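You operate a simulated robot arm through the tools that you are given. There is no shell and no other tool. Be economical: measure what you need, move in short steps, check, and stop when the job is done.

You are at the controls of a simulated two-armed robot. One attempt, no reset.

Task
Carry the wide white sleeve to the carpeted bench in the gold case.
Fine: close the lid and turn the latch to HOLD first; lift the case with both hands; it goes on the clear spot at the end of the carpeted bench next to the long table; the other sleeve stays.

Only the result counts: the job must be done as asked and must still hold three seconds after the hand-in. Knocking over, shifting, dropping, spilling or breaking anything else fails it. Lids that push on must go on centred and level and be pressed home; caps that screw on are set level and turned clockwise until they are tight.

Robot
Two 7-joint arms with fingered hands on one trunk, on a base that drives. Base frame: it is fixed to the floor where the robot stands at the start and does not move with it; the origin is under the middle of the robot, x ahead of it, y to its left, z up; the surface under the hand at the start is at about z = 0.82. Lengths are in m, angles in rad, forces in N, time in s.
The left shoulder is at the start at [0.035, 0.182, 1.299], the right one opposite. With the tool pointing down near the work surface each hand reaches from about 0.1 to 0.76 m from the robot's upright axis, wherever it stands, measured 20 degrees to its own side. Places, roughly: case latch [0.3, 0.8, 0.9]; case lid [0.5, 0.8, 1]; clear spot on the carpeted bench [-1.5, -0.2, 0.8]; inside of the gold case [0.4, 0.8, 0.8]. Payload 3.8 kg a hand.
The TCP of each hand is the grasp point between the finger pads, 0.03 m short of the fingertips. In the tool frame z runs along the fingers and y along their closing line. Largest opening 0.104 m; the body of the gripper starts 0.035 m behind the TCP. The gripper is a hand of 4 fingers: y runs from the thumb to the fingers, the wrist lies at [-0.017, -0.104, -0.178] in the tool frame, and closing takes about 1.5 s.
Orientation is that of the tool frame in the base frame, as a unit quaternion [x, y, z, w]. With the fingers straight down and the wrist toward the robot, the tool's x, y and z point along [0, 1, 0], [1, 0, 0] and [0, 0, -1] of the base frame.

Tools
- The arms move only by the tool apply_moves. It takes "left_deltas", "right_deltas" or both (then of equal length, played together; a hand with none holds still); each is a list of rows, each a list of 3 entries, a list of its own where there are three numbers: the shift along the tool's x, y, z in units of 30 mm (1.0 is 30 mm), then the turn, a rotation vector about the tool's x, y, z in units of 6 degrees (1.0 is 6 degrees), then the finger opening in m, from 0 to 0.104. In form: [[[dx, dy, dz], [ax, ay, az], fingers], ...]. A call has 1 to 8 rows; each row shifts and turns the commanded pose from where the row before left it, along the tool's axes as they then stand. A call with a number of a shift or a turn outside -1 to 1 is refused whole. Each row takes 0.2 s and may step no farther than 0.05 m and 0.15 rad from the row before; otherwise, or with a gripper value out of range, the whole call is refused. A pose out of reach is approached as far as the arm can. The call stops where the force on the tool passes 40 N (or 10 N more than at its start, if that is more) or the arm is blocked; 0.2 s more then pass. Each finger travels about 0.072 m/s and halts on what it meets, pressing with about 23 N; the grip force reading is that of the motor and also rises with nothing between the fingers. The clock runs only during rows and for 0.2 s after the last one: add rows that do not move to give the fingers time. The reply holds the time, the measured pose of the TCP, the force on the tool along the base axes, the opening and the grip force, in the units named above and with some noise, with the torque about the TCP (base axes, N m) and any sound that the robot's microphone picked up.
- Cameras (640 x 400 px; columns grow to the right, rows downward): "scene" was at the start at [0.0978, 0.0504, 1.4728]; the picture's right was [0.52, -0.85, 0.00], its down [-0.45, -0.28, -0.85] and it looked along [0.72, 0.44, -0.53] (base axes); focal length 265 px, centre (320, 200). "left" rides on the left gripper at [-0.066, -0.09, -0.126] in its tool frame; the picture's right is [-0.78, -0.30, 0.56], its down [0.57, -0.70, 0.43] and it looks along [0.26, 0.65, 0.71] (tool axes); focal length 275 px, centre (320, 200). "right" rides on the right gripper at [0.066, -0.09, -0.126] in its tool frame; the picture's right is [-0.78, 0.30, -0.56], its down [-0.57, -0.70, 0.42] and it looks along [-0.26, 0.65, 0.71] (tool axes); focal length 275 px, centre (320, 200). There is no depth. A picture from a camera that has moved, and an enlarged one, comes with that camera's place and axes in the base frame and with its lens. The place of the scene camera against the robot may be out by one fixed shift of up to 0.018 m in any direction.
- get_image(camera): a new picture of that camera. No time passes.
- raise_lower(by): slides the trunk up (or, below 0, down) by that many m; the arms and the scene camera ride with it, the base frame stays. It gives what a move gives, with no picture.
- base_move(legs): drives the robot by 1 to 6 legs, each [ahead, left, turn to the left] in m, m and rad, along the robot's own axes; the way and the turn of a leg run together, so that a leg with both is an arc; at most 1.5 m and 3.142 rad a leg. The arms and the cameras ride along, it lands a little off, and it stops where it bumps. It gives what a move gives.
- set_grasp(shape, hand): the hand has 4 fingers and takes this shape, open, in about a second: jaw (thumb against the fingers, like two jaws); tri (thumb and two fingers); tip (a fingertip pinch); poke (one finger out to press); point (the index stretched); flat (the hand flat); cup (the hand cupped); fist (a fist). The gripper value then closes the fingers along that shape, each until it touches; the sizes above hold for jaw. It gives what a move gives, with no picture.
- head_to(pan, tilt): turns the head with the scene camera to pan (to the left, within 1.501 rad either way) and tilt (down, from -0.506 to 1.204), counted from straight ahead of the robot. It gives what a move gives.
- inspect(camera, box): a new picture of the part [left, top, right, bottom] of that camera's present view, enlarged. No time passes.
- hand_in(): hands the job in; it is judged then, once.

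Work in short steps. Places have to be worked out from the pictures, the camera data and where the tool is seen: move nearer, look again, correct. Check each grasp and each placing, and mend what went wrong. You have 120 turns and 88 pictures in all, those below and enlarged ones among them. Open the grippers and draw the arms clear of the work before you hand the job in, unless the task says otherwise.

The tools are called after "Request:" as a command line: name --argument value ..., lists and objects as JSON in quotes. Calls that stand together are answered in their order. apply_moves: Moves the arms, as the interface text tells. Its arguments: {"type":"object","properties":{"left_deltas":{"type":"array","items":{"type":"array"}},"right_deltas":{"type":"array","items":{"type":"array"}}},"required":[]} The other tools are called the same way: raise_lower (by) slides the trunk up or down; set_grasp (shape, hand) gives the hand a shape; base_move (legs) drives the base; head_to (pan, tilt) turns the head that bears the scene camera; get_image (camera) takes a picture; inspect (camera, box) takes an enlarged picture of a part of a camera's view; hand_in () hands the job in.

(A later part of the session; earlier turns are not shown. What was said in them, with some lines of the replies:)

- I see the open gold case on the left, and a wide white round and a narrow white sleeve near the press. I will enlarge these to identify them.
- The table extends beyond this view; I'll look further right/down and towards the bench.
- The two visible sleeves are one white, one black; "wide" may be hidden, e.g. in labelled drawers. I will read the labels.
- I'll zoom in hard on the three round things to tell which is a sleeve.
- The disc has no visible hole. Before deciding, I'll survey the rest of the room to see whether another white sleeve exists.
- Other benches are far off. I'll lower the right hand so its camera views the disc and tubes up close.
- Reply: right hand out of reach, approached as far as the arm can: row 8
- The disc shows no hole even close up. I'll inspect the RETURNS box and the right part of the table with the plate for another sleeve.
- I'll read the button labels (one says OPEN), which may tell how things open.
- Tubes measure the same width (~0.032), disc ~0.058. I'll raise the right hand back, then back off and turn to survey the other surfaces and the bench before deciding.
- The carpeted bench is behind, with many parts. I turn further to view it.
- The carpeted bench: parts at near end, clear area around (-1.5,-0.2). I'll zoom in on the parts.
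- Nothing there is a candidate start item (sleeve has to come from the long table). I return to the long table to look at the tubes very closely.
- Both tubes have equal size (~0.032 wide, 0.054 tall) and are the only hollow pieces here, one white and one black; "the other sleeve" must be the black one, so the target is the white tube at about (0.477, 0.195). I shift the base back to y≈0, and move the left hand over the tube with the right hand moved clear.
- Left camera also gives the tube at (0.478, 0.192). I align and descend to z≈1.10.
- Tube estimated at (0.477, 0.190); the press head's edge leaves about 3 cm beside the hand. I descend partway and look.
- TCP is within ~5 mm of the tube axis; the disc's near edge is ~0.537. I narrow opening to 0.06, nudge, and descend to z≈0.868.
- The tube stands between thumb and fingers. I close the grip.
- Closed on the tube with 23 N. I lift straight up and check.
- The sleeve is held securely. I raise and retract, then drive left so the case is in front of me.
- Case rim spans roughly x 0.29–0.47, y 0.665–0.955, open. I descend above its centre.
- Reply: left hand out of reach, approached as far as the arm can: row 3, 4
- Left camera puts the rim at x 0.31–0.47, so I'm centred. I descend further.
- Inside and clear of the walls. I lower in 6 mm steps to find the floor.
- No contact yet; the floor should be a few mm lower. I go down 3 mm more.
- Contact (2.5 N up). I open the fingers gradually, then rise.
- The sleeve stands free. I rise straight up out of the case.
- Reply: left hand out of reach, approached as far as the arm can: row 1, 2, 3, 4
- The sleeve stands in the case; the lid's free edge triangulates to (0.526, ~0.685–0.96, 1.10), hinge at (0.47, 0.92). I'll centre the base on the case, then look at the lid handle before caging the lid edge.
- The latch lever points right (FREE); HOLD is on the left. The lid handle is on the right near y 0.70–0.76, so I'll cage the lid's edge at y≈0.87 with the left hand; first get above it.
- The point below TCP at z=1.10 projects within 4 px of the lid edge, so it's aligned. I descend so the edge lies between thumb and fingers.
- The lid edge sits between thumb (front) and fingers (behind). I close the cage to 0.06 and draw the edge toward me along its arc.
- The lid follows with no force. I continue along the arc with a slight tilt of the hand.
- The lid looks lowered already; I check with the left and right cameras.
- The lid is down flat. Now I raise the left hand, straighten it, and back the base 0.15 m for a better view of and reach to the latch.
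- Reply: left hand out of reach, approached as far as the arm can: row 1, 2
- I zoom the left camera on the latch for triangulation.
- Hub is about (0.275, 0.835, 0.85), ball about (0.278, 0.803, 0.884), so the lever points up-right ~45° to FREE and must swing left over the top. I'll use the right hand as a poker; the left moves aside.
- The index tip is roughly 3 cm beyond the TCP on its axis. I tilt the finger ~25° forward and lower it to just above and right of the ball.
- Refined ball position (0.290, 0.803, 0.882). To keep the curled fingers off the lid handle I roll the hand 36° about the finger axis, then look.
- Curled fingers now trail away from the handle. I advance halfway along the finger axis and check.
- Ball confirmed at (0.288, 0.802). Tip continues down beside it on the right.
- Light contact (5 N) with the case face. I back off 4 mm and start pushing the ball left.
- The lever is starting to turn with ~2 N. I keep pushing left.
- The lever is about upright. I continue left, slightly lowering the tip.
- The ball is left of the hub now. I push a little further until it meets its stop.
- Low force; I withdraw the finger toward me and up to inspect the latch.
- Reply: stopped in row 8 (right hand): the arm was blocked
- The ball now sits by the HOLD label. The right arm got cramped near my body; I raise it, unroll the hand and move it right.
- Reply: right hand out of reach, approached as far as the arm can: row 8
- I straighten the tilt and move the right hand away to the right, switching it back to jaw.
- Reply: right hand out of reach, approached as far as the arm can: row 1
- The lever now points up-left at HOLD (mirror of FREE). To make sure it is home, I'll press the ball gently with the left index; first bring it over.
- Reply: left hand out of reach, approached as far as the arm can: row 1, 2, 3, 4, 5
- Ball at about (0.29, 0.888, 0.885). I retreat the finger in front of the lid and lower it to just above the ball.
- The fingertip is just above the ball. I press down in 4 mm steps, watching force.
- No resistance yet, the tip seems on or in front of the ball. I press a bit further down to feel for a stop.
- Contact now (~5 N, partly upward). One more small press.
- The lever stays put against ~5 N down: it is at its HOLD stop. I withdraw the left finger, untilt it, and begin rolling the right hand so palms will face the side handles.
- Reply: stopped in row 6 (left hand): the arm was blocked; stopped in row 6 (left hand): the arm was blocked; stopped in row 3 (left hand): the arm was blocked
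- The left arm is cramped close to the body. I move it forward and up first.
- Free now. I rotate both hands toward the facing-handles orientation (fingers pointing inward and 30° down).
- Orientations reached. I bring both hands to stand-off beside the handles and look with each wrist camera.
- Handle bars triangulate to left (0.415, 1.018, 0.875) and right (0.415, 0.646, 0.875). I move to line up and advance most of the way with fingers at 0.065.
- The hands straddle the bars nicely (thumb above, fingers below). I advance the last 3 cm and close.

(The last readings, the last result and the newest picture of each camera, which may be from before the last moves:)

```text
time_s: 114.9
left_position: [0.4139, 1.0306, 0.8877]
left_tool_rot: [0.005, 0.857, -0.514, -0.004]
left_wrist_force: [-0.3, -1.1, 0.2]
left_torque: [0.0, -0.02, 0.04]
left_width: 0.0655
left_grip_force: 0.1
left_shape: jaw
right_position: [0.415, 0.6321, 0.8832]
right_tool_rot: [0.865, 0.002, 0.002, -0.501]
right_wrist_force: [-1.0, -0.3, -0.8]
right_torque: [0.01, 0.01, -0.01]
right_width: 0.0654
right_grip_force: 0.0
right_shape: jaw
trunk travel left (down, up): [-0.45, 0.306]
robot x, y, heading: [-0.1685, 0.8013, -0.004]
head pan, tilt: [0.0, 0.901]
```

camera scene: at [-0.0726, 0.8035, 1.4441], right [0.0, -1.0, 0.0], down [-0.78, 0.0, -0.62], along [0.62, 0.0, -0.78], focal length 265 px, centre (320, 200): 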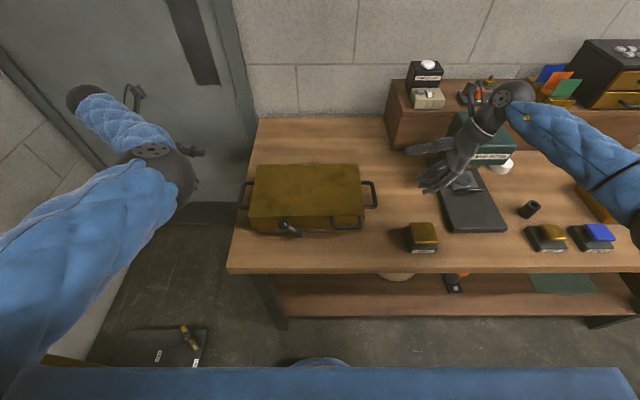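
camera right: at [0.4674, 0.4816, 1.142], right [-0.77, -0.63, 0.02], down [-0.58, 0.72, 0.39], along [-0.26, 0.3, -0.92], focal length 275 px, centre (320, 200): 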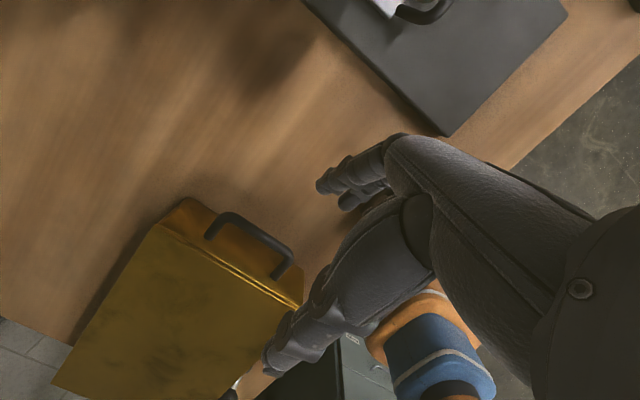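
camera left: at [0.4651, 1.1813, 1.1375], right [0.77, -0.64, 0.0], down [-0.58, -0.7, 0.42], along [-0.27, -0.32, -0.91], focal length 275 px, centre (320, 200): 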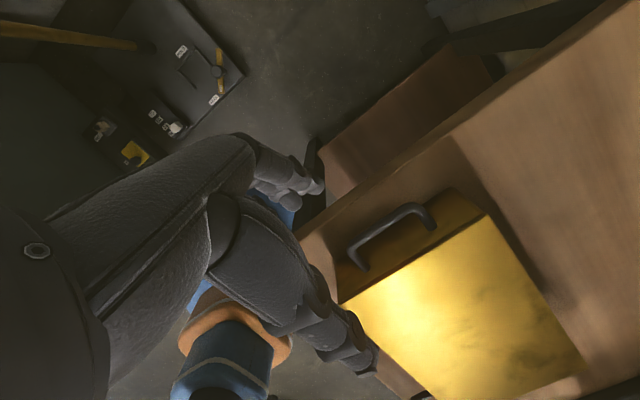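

No contact with case or table; closing both hands on the bars.

Request:
apply_moves --left_deltas '[[[0, 0, 0], [0, 0, 0], 0.045], [[0, 0, 0], [0, 0, 0], 0.03], [[0, 0, 0], [0, 0, 0], 0.015], [[0, 0, 0], [0, 0, 0], 0.0], [[0, 0, 0], [0, 0, 0], 0.0], [[0, 0, 0], [0, 0, 0], 0.0], [[0, 0, 0], [0, 0, 0], 0.0]]' --right_deltas '[[[0, 0, 0], [0, 0, 0], 0.045], [[0, 0, 0], [0, 0, 0], 0.03], [[0, 0, 0], [0, 0, 0], 0.015], [[0, 0, 0], [0, 0, 0], 0.0], [[0, 0, 0], [0, 0, 0], 0.0], [[0, 0, 0], [0, 0, 0], 0.0], [[0, 0, 0], [0, 0, 0], 0.0]]'

Request:
inspect --camera "scene" --box '[200, 130, 420, 260]'

```text
time_s: 116.5
left_position: [0.414, 1.0297, 0.8868]
left_tool_rot: [0.006, 0.857, -0.516, -0.005]
left_wrist_force: [0.9, -5.3, -0.1]
left_torque: [0.05, -0.07, -0.02]
left_width: 0.0059
left_grip_force: 23.2
left_shape: jaw
right_position: [0.4156, 0.6328, 0.8825]
right_tool_rot: [0.865, 0.002, 0.001, -0.501]
right_wrist_force: [-0.4, 5.1, 0.5]
right_torque: [-0.05, -0.04, 0.05]
right_width: 0.0051
right_grip_force: 22.9
right_shape: jaw
trunk travel left (down, up): [-0.45, 0.306]
robot x, y, heading: [-0.1723, 0.7976, -0.005]
head pan, tilt: [0.0, 0.901]
```

```text
2.91 times, centred on (310, 195) of scene
camera zoom: at [-0.0725, 0.8033, 1.444], right [0.0, -1.0, 0.0], down [-0.78, 0.0, -0.62], along [0.62, 0.0, -0.78], focal length 770 px, centre (349, 214)
```

zoom: 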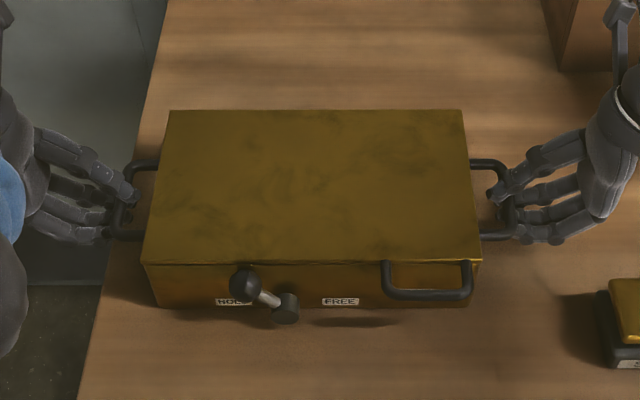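

Both hands are closed around the bars with fingers under them. I lift with the trunk a little and check load.

Request:
raise_lower --by 0.04

Request:
inspect --camera "scene" --box '[200, 130, 420, 260]'

```text
time_s: 117.3
left_position: [0.4136, 1.0314, 0.9278]
left_tool_rot: [0.005, 0.856, -0.516, -0.006]
left_wrist_force: [-0.8, -8.1, -4.7]
left_torque: [-0.05, -0.03, -0.03]
left_width: 0.0061
left_grip_force: 23.2
left_shape: jaw
right_position: [0.4153, 0.6343, 0.9218]
right_tool_rot: [0.865, 0.002, 0.002, -0.502]
right_wrist_force: [0.1, 9.3, -5.5]
right_torque: [0.02, 0.0, 0.06]
right_width: 0.0055
right_grip_force: 23.1
right_shape: jaw
trunk travel left (down, up): [-0.49, 0.266]
robot x, y, heading: [-0.1662, 0.8002, -0.003]
head pan, tilt: [0.0, 0.901]
```

```text
2.91 times, centred on (310, 195) of scene
camera zoom: at [-0.0786, 0.8034, 1.4842], right [0.0, -1.0, 0.0], down [-0.78, 0.0, -0.62], along [0.62, 0.0, -0.78], focal length 770 px, centre (349, 214)
```

zoom: 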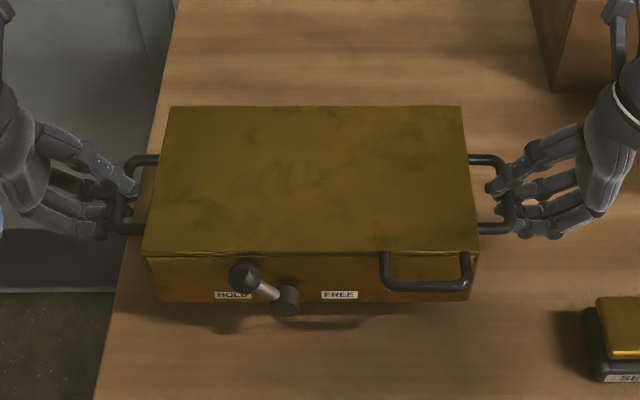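

Lifted cleanly (about 1 kg). I raise further, back away from the table, turn to the right (clockwise) and move over toward the bench aisle.

Request:
raise_lower --by 0.17

Request:
base_move --legs '[[-0.45, 0, 0], [0, 0, -0.8], [0, 0, -0.77]]'

Request:
head_to --pan -0.5 --tilt 0.55

Request:
get_image --camera "scene"

```text
time_s: 119.2
left_position: [0.4149, 1.0308, 1.0987]
left_tool_rot: [0.006, 0.856, -0.516, -0.006]
left_wrist_force: [0.0, -12.6, -6.0]
left_torque: [-0.12, -0.03, -0.04]
left_width: 0.0057
left_grip_force: 23.1
left_shape: jaw
right_position: [0.4142, 0.6335, 1.0933]
right_tool_rot: [0.865, 0.002, 0.002, -0.502]
right_wrist_force: [-1.1, 13.2, -5.3]
right_torque: [0.07, -0.03, 0.01]
right_width: 0.005
right_grip_force: 22.7
right_shape: jaw
trunk travel left (down, up): [-0.66, 0.096]
robot x, y, heading: [-0.1687, 0.7987, -0.008]
head pan, tilt: [0.0, 0.901]
```

```text
time_s: 126.1
left_position: [-0.3898, 0.2195, 1.0979]
left_tool_rot: [0.61, 0.602, -0.361, -0.368]
left_wrist_force: [-14.4, 0.5, -5.5]
left_torque: [-0.01, 0.15, -0.05]
left_width: 0.0055
left_grip_force: 23.3
left_shape: jaw
right_position: [-0.789, 0.2192, 1.0931]
right_tool_rot: [0.613, -0.61, 0.356, -0.354]
right_wrist_force: [14.3, -0.9, -5.1]
right_torque: [-0.01, -0.07, 0.02]
right_width: 0.0049
right_grip_force: 23.0
right_shape: jaw
trunk travel left (down, up): [-0.66, 0.096]
robot x, y, heading: [-0.6213, 0.8045, -1.574]
head pan, tilt: [0.0, 0.901]
```

```text
time_s: 127.0
left_position: [-0.3906, 0.2192, 1.0975]
left_tool_rot: [0.609, 0.602, -0.361, -0.369]
left_wrist_force: [-7.1, 0.3, -6.0]
left_torque: [-0.02, 0.01, -0.07]
left_width: 0.0058
left_grip_force: 23.1
left_shape: jaw
right_position: [-0.7881, 0.2189, 1.0937]
right_tool_rot: [0.613, -0.61, 0.356, -0.354]
right_wrist_force: [7.5, 0.4, -4.9]
right_torque: [-0.05, -0.01, 0.07]
right_width: 0.0052
right_grip_force: 23.2
right_shape: jaw
trunk travel left (down, up): [-0.66, 0.096]
robot x, y, heading: [-0.6207, 0.8042, -1.573]
head pan, tilt: [-0.499, 0.55]
```

```text
4 pictures are left
camera scene: at [-0.6729, 0.7165, 1.6839], right [-0.88, 0.48, 0.0], down [0.25, 0.46, -0.85], along [-0.41, -0.75, -0.52], focal length 265 px, centre (320, 200)
```

scene: 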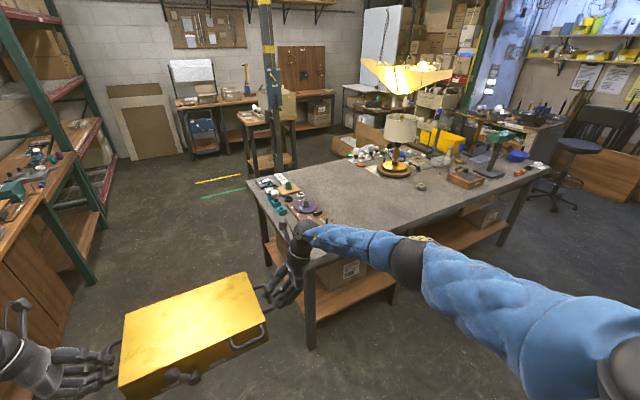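

I have a clear view: the clear area lies behind the end boards. I strafe right to x≈-1.60 (so the hands stay off the boards), then move ahead toward the bench.

Request:
base_move --legs '[[0, -0.975, 0], [0.3, 0, 0]]'

Request:
head_to --pan 0.0 --tilt 0.75

Request:
get_image --camera "scene"

```text
time_s: 133.7
left_position: [-1.3629, -0.0734, 1.0975]
left_tool_rot: [0.608, 0.603, -0.361, -0.368]
left_wrist_force: [-12.3, 0.1, -5.4]
left_torque: [0.0, 0.13, -0.03]
left_width: 0.0055
left_grip_force: 23.3
left_shape: jaw
right_position: [-1.7604, -0.0768, 1.0935]
right_tool_rot: [0.614, -0.609, 0.356, -0.354]
right_wrist_force: [11.7, 0.5, -5.4]
right_torque: [-0.02, -0.05, 0.06]
right_width: 0.0053
right_grip_force: 22.8
right_shape: jaw
trunk travel left (down, up): [-0.66, 0.096]
robot x, y, heading: [-1.5953, 0.5067, -1.571]
head pan, tilt: [-0.499, 0.55]
```

```text
time_s: 134.6
left_position: [-1.3625, -0.0743, 1.099]
left_tool_rot: [0.609, 0.603, -0.361, -0.368]
left_wrist_force: [-5.5, 0.3, -5.0]
left_torque: [-0.05, 0.0, -0.04]
left_width: 0.0058
left_grip_force: 23.1
left_shape: jaw
right_position: [-1.7587, -0.075, 1.0936]
right_tool_rot: [0.614, -0.608, 0.356, -0.356]
right_wrist_force: [5.9, 0.5, -5.4]
right_torque: [-0.01, 0.01, 0.06]
right_width: 0.0055
right_grip_force: 22.8
right_shape: jaw
trunk travel left (down, up): [-0.66, 0.096]
robot x, y, heading: [-1.5946, 0.5108, -1.57]
head pan, tilt: [0.0, 0.75]
```

```text
3 pictures are left
camera scene: at [-1.6028, 0.4188, 1.6667], right [-1.0, 0.0, 0.0], down [0.0, 0.68, -0.73], along [0.0, -0.73, -0.68], focal length 265 px, centre (320, 200)
```

scene: 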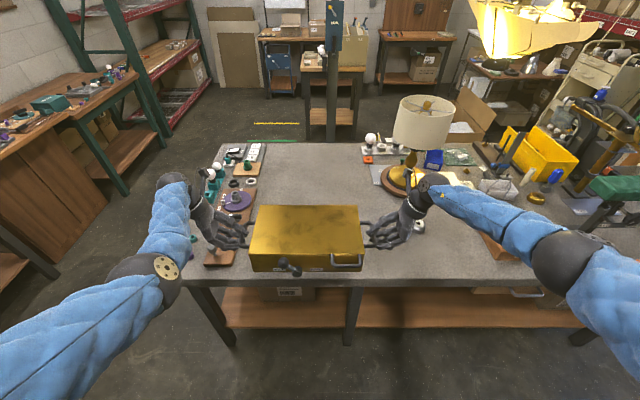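

From here the boards end at x≈-1.28, bench edge at y≈-0.11, and the area below is clear. I advance so the case body is ~4 cm inside the edge, centred near x -1.55, then lower partway.

Request:
base_move --legs '[[0.185, 0.015, 0]]'

Request:
raise_lower --by -0.15

Request:
get_image --camera "scene"

```text
time_s: 136.2
left_position: [-1.3469, -0.2561, 1.0984]
left_tool_rot: [0.608, 0.604, -0.361, -0.368]
left_wrist_force: [-7.9, 0.3, -5.3]
left_torque: [-0.02, 0.08, -0.08]
left_width: 0.0058
left_grip_force: 22.8
left_shape: jaw
right_position: [-1.7438, -0.2591, 1.0921]
right_tool_rot: [0.614, -0.609, 0.356, -0.355]
right_wrist_force: [8.8, -1.3, -5.7]
right_torque: [0.0, -0.02, 0.03]
right_width: 0.0052
right_grip_force: 23.3
right_shape: jaw
trunk travel left (down, up): [-0.66, 0.096]
robot x, y, heading: [-1.5818, 0.3266, -1.569]
head pan, tilt: [0.0, 0.75]
```

```text
time_s: 137.9
left_position: [-1.3477, -0.2557, 0.948]
left_tool_rot: [0.608, 0.603, -0.362, -0.368]
left_wrist_force: [-5.7, -0.2, -4.6]
left_torque: [-0.01, 0.01, -0.04]
left_width: 0.0056
left_grip_force: 22.8
left_shape: jaw
right_position: [-1.7428, -0.2594, 0.9438]
right_tool_rot: [0.615, -0.608, 0.355, -0.356]
right_wrist_force: [5.6, -0.5, -4.6]
right_torque: [-0.01, 0.06, 0.06]
right_width: 0.0053
right_grip_force: 23.4
right_shape: jaw
trunk travel left (down, up): [-0.51, 0.246]
robot x, y, heading: [-1.5804, 0.3307, -1.569]
head pan, tilt: [0.0, 0.75]
```

```text
2 pictures are left
camera scene: at [-1.5879, 0.2267, 1.5164], right [-1.0, 0.0, 0.0], down [0.0, 0.68, -0.73], along [0.0, -0.73, -0.68], focal length 265 px, centre (320, 200)
```

scene: 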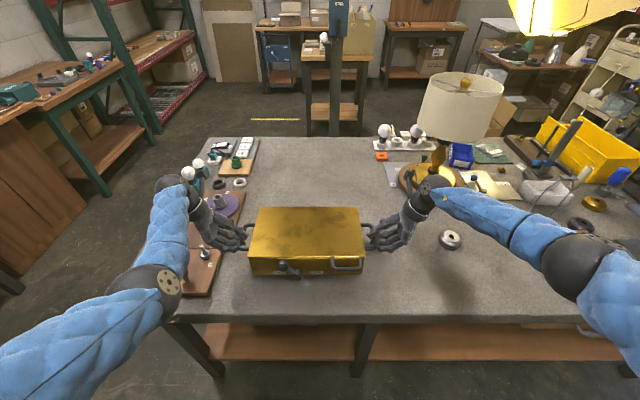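

Position is good, with the boards clear of the left hand. I lower 4 cm more, then in small steps watching the force.

Request:
raise_lower --by -0.04

Request:
raise_lower --by -0.012

Request:
raise_lower --by -0.01

```text
time_s: 138.7
left_position: [-1.3476, -0.2568, 0.9085]
left_tool_rot: [0.609, 0.603, -0.36, -0.368]
left_wrist_force: [-8.3, 0.3, -5.6]
left_torque: [-0.01, 0.03, -0.07]
left_width: 0.0058
left_grip_force: 23.3
left_shape: jaw
right_position: [-1.7434, -0.2594, 0.9042]
right_tool_rot: [0.614, -0.609, 0.355, -0.355]
right_wrist_force: [6.9, 0.4, -5.8]
right_torque: [-0.03, 0.01, 0.03]
right_width: 0.0054
right_grip_force: 23.2
right_shape: jaw
trunk travel left (down, up): [-0.47, 0.286]
robot x, y, heading: [-1.579, 0.3282, -1.574]
head pan, tilt: [0.0, 0.75]
```

```text
time_s: 139.3
left_position: [-1.3468, -0.2571, 0.8962]
left_tool_rot: [0.608, 0.603, -0.362, -0.369]
left_wrist_force: [-7.1, 0.3, -3.8]
left_torque: [-0.08, 0.08, -0.11]
left_width: 0.0058
left_grip_force: 23.5
left_shape: jaw
right_position: [-1.7439, -0.2578, 0.8921]
right_tool_rot: [0.615, -0.608, 0.355, -0.355]
right_wrist_force: [6.5, 1.1, -0.7]
right_torque: [-0.06, -0.08, 0.08]
right_width: 0.0051
right_grip_force: 22.7
right_shape: jaw
trunk travel left (down, up): [-0.458, 0.298]
robot x, y, heading: [-1.5843, 0.3265, -1.57]
head pan, tilt: [0.0, 0.75]
```

```text
time_s: 139.9
left_position: [-1.347, -0.2559, 0.8915]
left_tool_rot: [0.61, 0.601, -0.364, -0.366]
left_wrist_force: [-2.2, -2.1, 18.8]
left_torque: [-0.05, 0.32, -0.04]
left_width: 0.0053
left_grip_force: 23.0
left_shape: jaw
right_position: [-1.7436, -0.258, 0.8862]
right_tool_rot: [0.616, -0.606, 0.359, -0.354]
right_wrist_force: [4.2, -2.5, 18.3]
right_torque: [-0.07, -0.26, 0.01]
right_width: 0.0056
right_grip_force: 22.5
right_shape: jaw
trunk travel left (down, up): [-0.448, 0.308]
robot x, y, heading: [-1.58, 0.3294, -1.573]
head pan, tilt: [0.0, 0.75]
```

It is on the bench, pressed by ~18 N each hand. I ease up 6 mm to neutral.

Request:
raise_lower --by -0.0

Request:
raise_lower --by 0.007

```text
time_s: 140.4
left_position: [-1.3464, -0.2555, 0.8898]
left_tool_rot: [0.609, 0.602, -0.364, -0.366]
left_wrist_force: [-1.7, -5.5, 21.3]
left_torque: [-0.06, 0.3, 0.04]
left_width: 0.0053
left_grip_force: 23.5
left_shape: jaw
right_position: [-1.7432, -0.2578, 0.8849]
right_tool_rot: [0.615, -0.607, 0.359, -0.354]
right_wrist_force: [6.6, -4.3, 21.6]
right_torque: [-0.09, -0.3, -0.03]
right_width: 0.0061
right_grip_force: 23.4
right_shape: jaw
trunk travel left (down, up): [-0.448, 0.308]
robot x, y, heading: [-1.5809, 0.325, -1.567]
head pan, tilt: [0.0, 0.75]
```

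```text
time_s: 141.0
left_position: [-1.3483, -0.2549, 0.8919]
left_tool_rot: [0.608, 0.604, -0.36, -0.369]
left_wrist_force: [-6.1, -2.8, 3.3]
left_torque: [-0.12, 0.09, -0.04]
left_width: 0.0053
left_grip_force: 22.8
left_shape: jaw
right_position: [-1.7436, -0.2564, 0.8869]
right_tool_rot: [0.615, -0.609, 0.354, -0.356]
right_wrist_force: [9.9, -3.2, 4.2]
right_torque: [-0.12, -0.08, 0.0]
right_width: 0.0056
right_grip_force: 23.0
right_shape: jaw
trunk travel left (down, up): [-0.455, 0.301]
robot x, y, heading: [-1.5797, 0.3276, -1.574]
head pan, tilt: [0.0, 0.75]
```

Nearly neutral. I open both hands gently.

Request:
apply_moves --left_deltas '[[[0, 0, 0], [0, 0, 0], 0.015], [[0, 0, 0], [0, 0, 0], 0.03], [[0, 0, 0], [0, 0, 0], 0.045], [[0, 0, 0], [0, 0, 0], 0.06], [[0, 0, 0], [0, 0, 0], 0.065], [[0, 0, 0], [0, 0, 0], 0.065]]' --right_deltas '[[[0, 0, 0], [0, 0, 0], 0.015], [[0, 0, 0], [0, 0, 0], 0.03], [[0, 0, 0], [0, 0, 0], 0.045], [[0, 0, 0], [0, 0, 0], 0.06], [[0, 0, 0], [0, 0, 0], 0.065], [[0, 0, 0], [0, 0, 0], 0.065]]'

```text
time_s: 142.4
left_position: [-1.3471, -0.2556, 0.8934]
left_tool_rot: [0.609, 0.603, -0.361, -0.368]
left_wrist_force: [-0.2, -0.3, -0.1]
left_torque: [0.01, 0.02, 0.0]
left_width: 0.0647
left_grip_force: 0.1
left_shape: jaw
right_position: [-1.7447, -0.2579, 0.8886]
right_tool_rot: [0.614, -0.608, 0.355, -0.355]
right_wrist_force: [0.3, -0.3, 0.5]
right_torque: [-0.01, 0.03, -0.03]
right_width: 0.0644
right_grip_force: 0.1
right_shape: jaw
trunk travel left (down, up): [-0.455, 0.301]
robot x, y, heading: [-1.5783, 0.3253, -1.575]
head pan, tilt: [0.0, 0.75]
```

Hands are free. I draw them outward along the finger axis past the bars, then up.

Request:
apply_moves --left_deltas '[[[0, 0, -0.7], [0, 0, 0], 0.065], [[0, 0, -0.7], [0, 0, 0], 0.065], [[0, 0, -0.7], [0, 0, 0], 0.065], [[0, -0.85, -0.5], [0, 0, 0], 0.065], [[0, -0.85, -0.5], [0, 0, 0], 0.065], [[0, -0.85, -0.5], [0, 0, 0], 0.065], [[0, -0.85, -0.5], [0, 0, 0], 0.065]]' --right_deltas '[[[0, 0, -0.7], [0, 0, 0], 0.065], [[0, 0, -0.7], [0, 0, 0], 0.065], [[0, 0, -0.7], [0, 0, 0], 0.065], [[0, -0.85, -0.5], [0, 0, 0], 0.065], [[0, -0.85, -0.5], [0, 0, 0], 0.065], [[0, -0.85, -0.5], [0, 0, 0], 0.065], [[0, -0.85, -0.5], [0, 0, 0], 0.065]]'

Request:
get_image --camera "scene"

```text
time_s: 144.0
left_position: [-1.286, -0.2573, 1.0399]
left_tool_rot: [0.608, 0.603, -0.361, -0.368]
left_wrist_force: [-0.2, -0.7, 0.1]
left_torque: [-0.03, 0.02, 0.02]
left_width: 0.0645
left_grip_force: 0.0
left_shape: jaw
right_position: [-1.801, -0.2563, 1.0378]
right_tool_rot: [0.615, -0.609, 0.355, -0.354]
right_wrist_force: [0.2, -0.9, -0.6]
right_torque: [-0.01, -0.01, -0.01]
right_width: 0.0648
right_grip_force: 0.1
right_shape: jaw
trunk travel left (down, up): [-0.455, 0.301]
robot x, y, heading: [-1.5816, 0.3269, -1.57]
head pan, tilt: [0.0, 0.75]
```

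```text
1 pictures are left
camera scene: at [-1.5886, 0.2197, 1.4611], right [-1.0, 0.0, 0.0], down [0.0, 0.68, -0.73], along [0.0, -0.73, -0.68], focal length 265 px, centre (320, 200)
```

scene: 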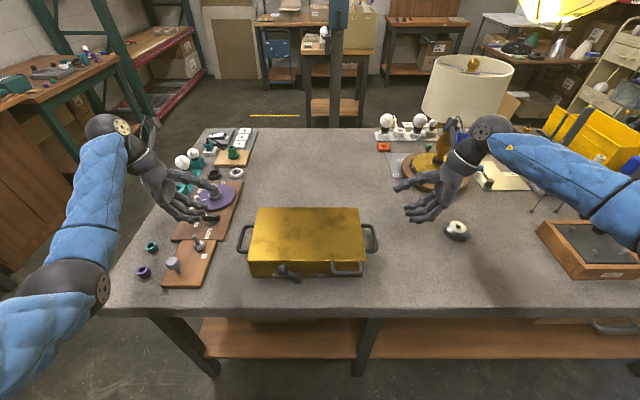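

The case sits flat on the carpet, latch at HOLD, other items untouched. I raise the trunk and back the base away.

Request:
raise_lower --by 0.15

Request:
base_move --legs '[[-0.35, 0, 0]]'

Request:
get_image --camera "scene"

```text
time_s: 145.7
left_position: [-1.2868, -0.2567, 1.1899]
left_tool_rot: [0.608, 0.604, -0.361, -0.368]
left_wrist_force: [-0.3, -0.1, 0.1]
left_torque: [0.02, 0.02, -0.02]
left_width: 0.0649
left_grip_force: 0.1
left_shape: jaw
right_position: [-1.8011, -0.2569, 1.1881]
right_tool_rot: [0.615, -0.608, 0.355, -0.355]
right_wrist_force: [-0.6, -0.5, -0.3]
right_torque: [0.02, 0.01, 0.01]
right_width: 0.0647
right_grip_force: 0.1
right_shape: jaw
trunk travel left (down, up): [-0.605, 0.151]
robot x, y, heading: [-1.5802, 0.3288, -1.57]
head pan, tilt: [0.0, 0.75]
```

```text
time_s: 148.0
left_position: [-1.2849, 0.0986, 1.1924]
left_tool_rot: [0.608, 0.604, -0.362, -0.367]
left_wrist_force: [0.4, -0.3, -0.4]
left_torque: [-0.01, 0.0, -0.02]
left_width: 0.0647
left_grip_force: 0.1
left_shape: jaw
right_position: [-1.8002, 0.0959, 1.188]
right_tool_rot: [0.615, -0.607, 0.355, -0.355]
right_wrist_force: [-0.8, -0.1, -0.8]
right_torque: [0.01, -0.01, -0.01]
right_width: 0.0647
right_grip_force: 0.1
right_shape: jaw
trunk travel left (down, up): [-0.605, 0.151]
robot x, y, heading: [-1.5806, 0.6809, -1.573]
head pan, tilt: [0.0, 0.75]
```

```text
0 pictures are left
camera scene: at [-1.5883, 0.5898, 1.6117], right [-1.0, 0.0, 0.0], down [0.0, 0.68, -0.73], along [0.0, -0.73, -0.68], focal length 265 px, centre (320, 200)
```

scene: 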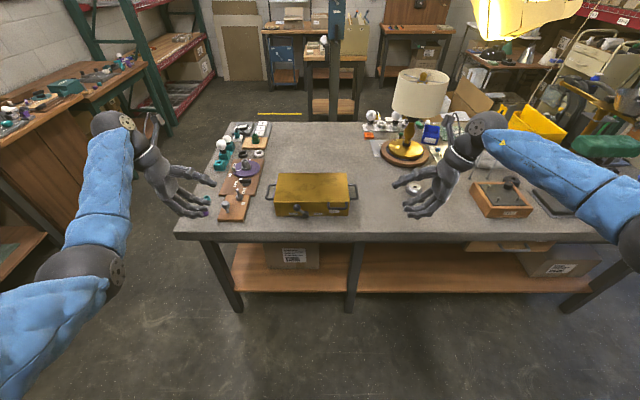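

The case stands on the clear spot, hands are open and away. I hand in.

Request:
hand_in

```text
The job is handed in.
```

I handed the job in: the gold case is on the clear end of the carpeted bench with the white sleeve shut inside, but I'm not certain that sleeve is the "wide" one you meant.

- **Which sleeve:** I saw two hollow sleeves on the long table, one white and one black, and both measured about 3.2 cm across, so "wide" didn't tell them apart. I took the white one and left the black one where it stood. I took the wider solid white disc next to them to be something else, and I didn't open the RETURNS box or the drawers.
- **Lid and latch:** The lid slipped past my fingers and dropped shut on its own. I turned the latch to HOLD, and it stayed there when I pressed on it with about 5 N.
- **Placement:** I carried the case by both side handles. It sits at about [-1.55, -0.25], roughly 5 cm from the rough spot you gave, so that my hands would clear the boards at that end.
- **Not checked:** I didn't reopen the case after carrying it, so I don't know whether the sleeve is still standing upright inside.

Nothing else looked moved in the last pictures, and both hands are open and clear.
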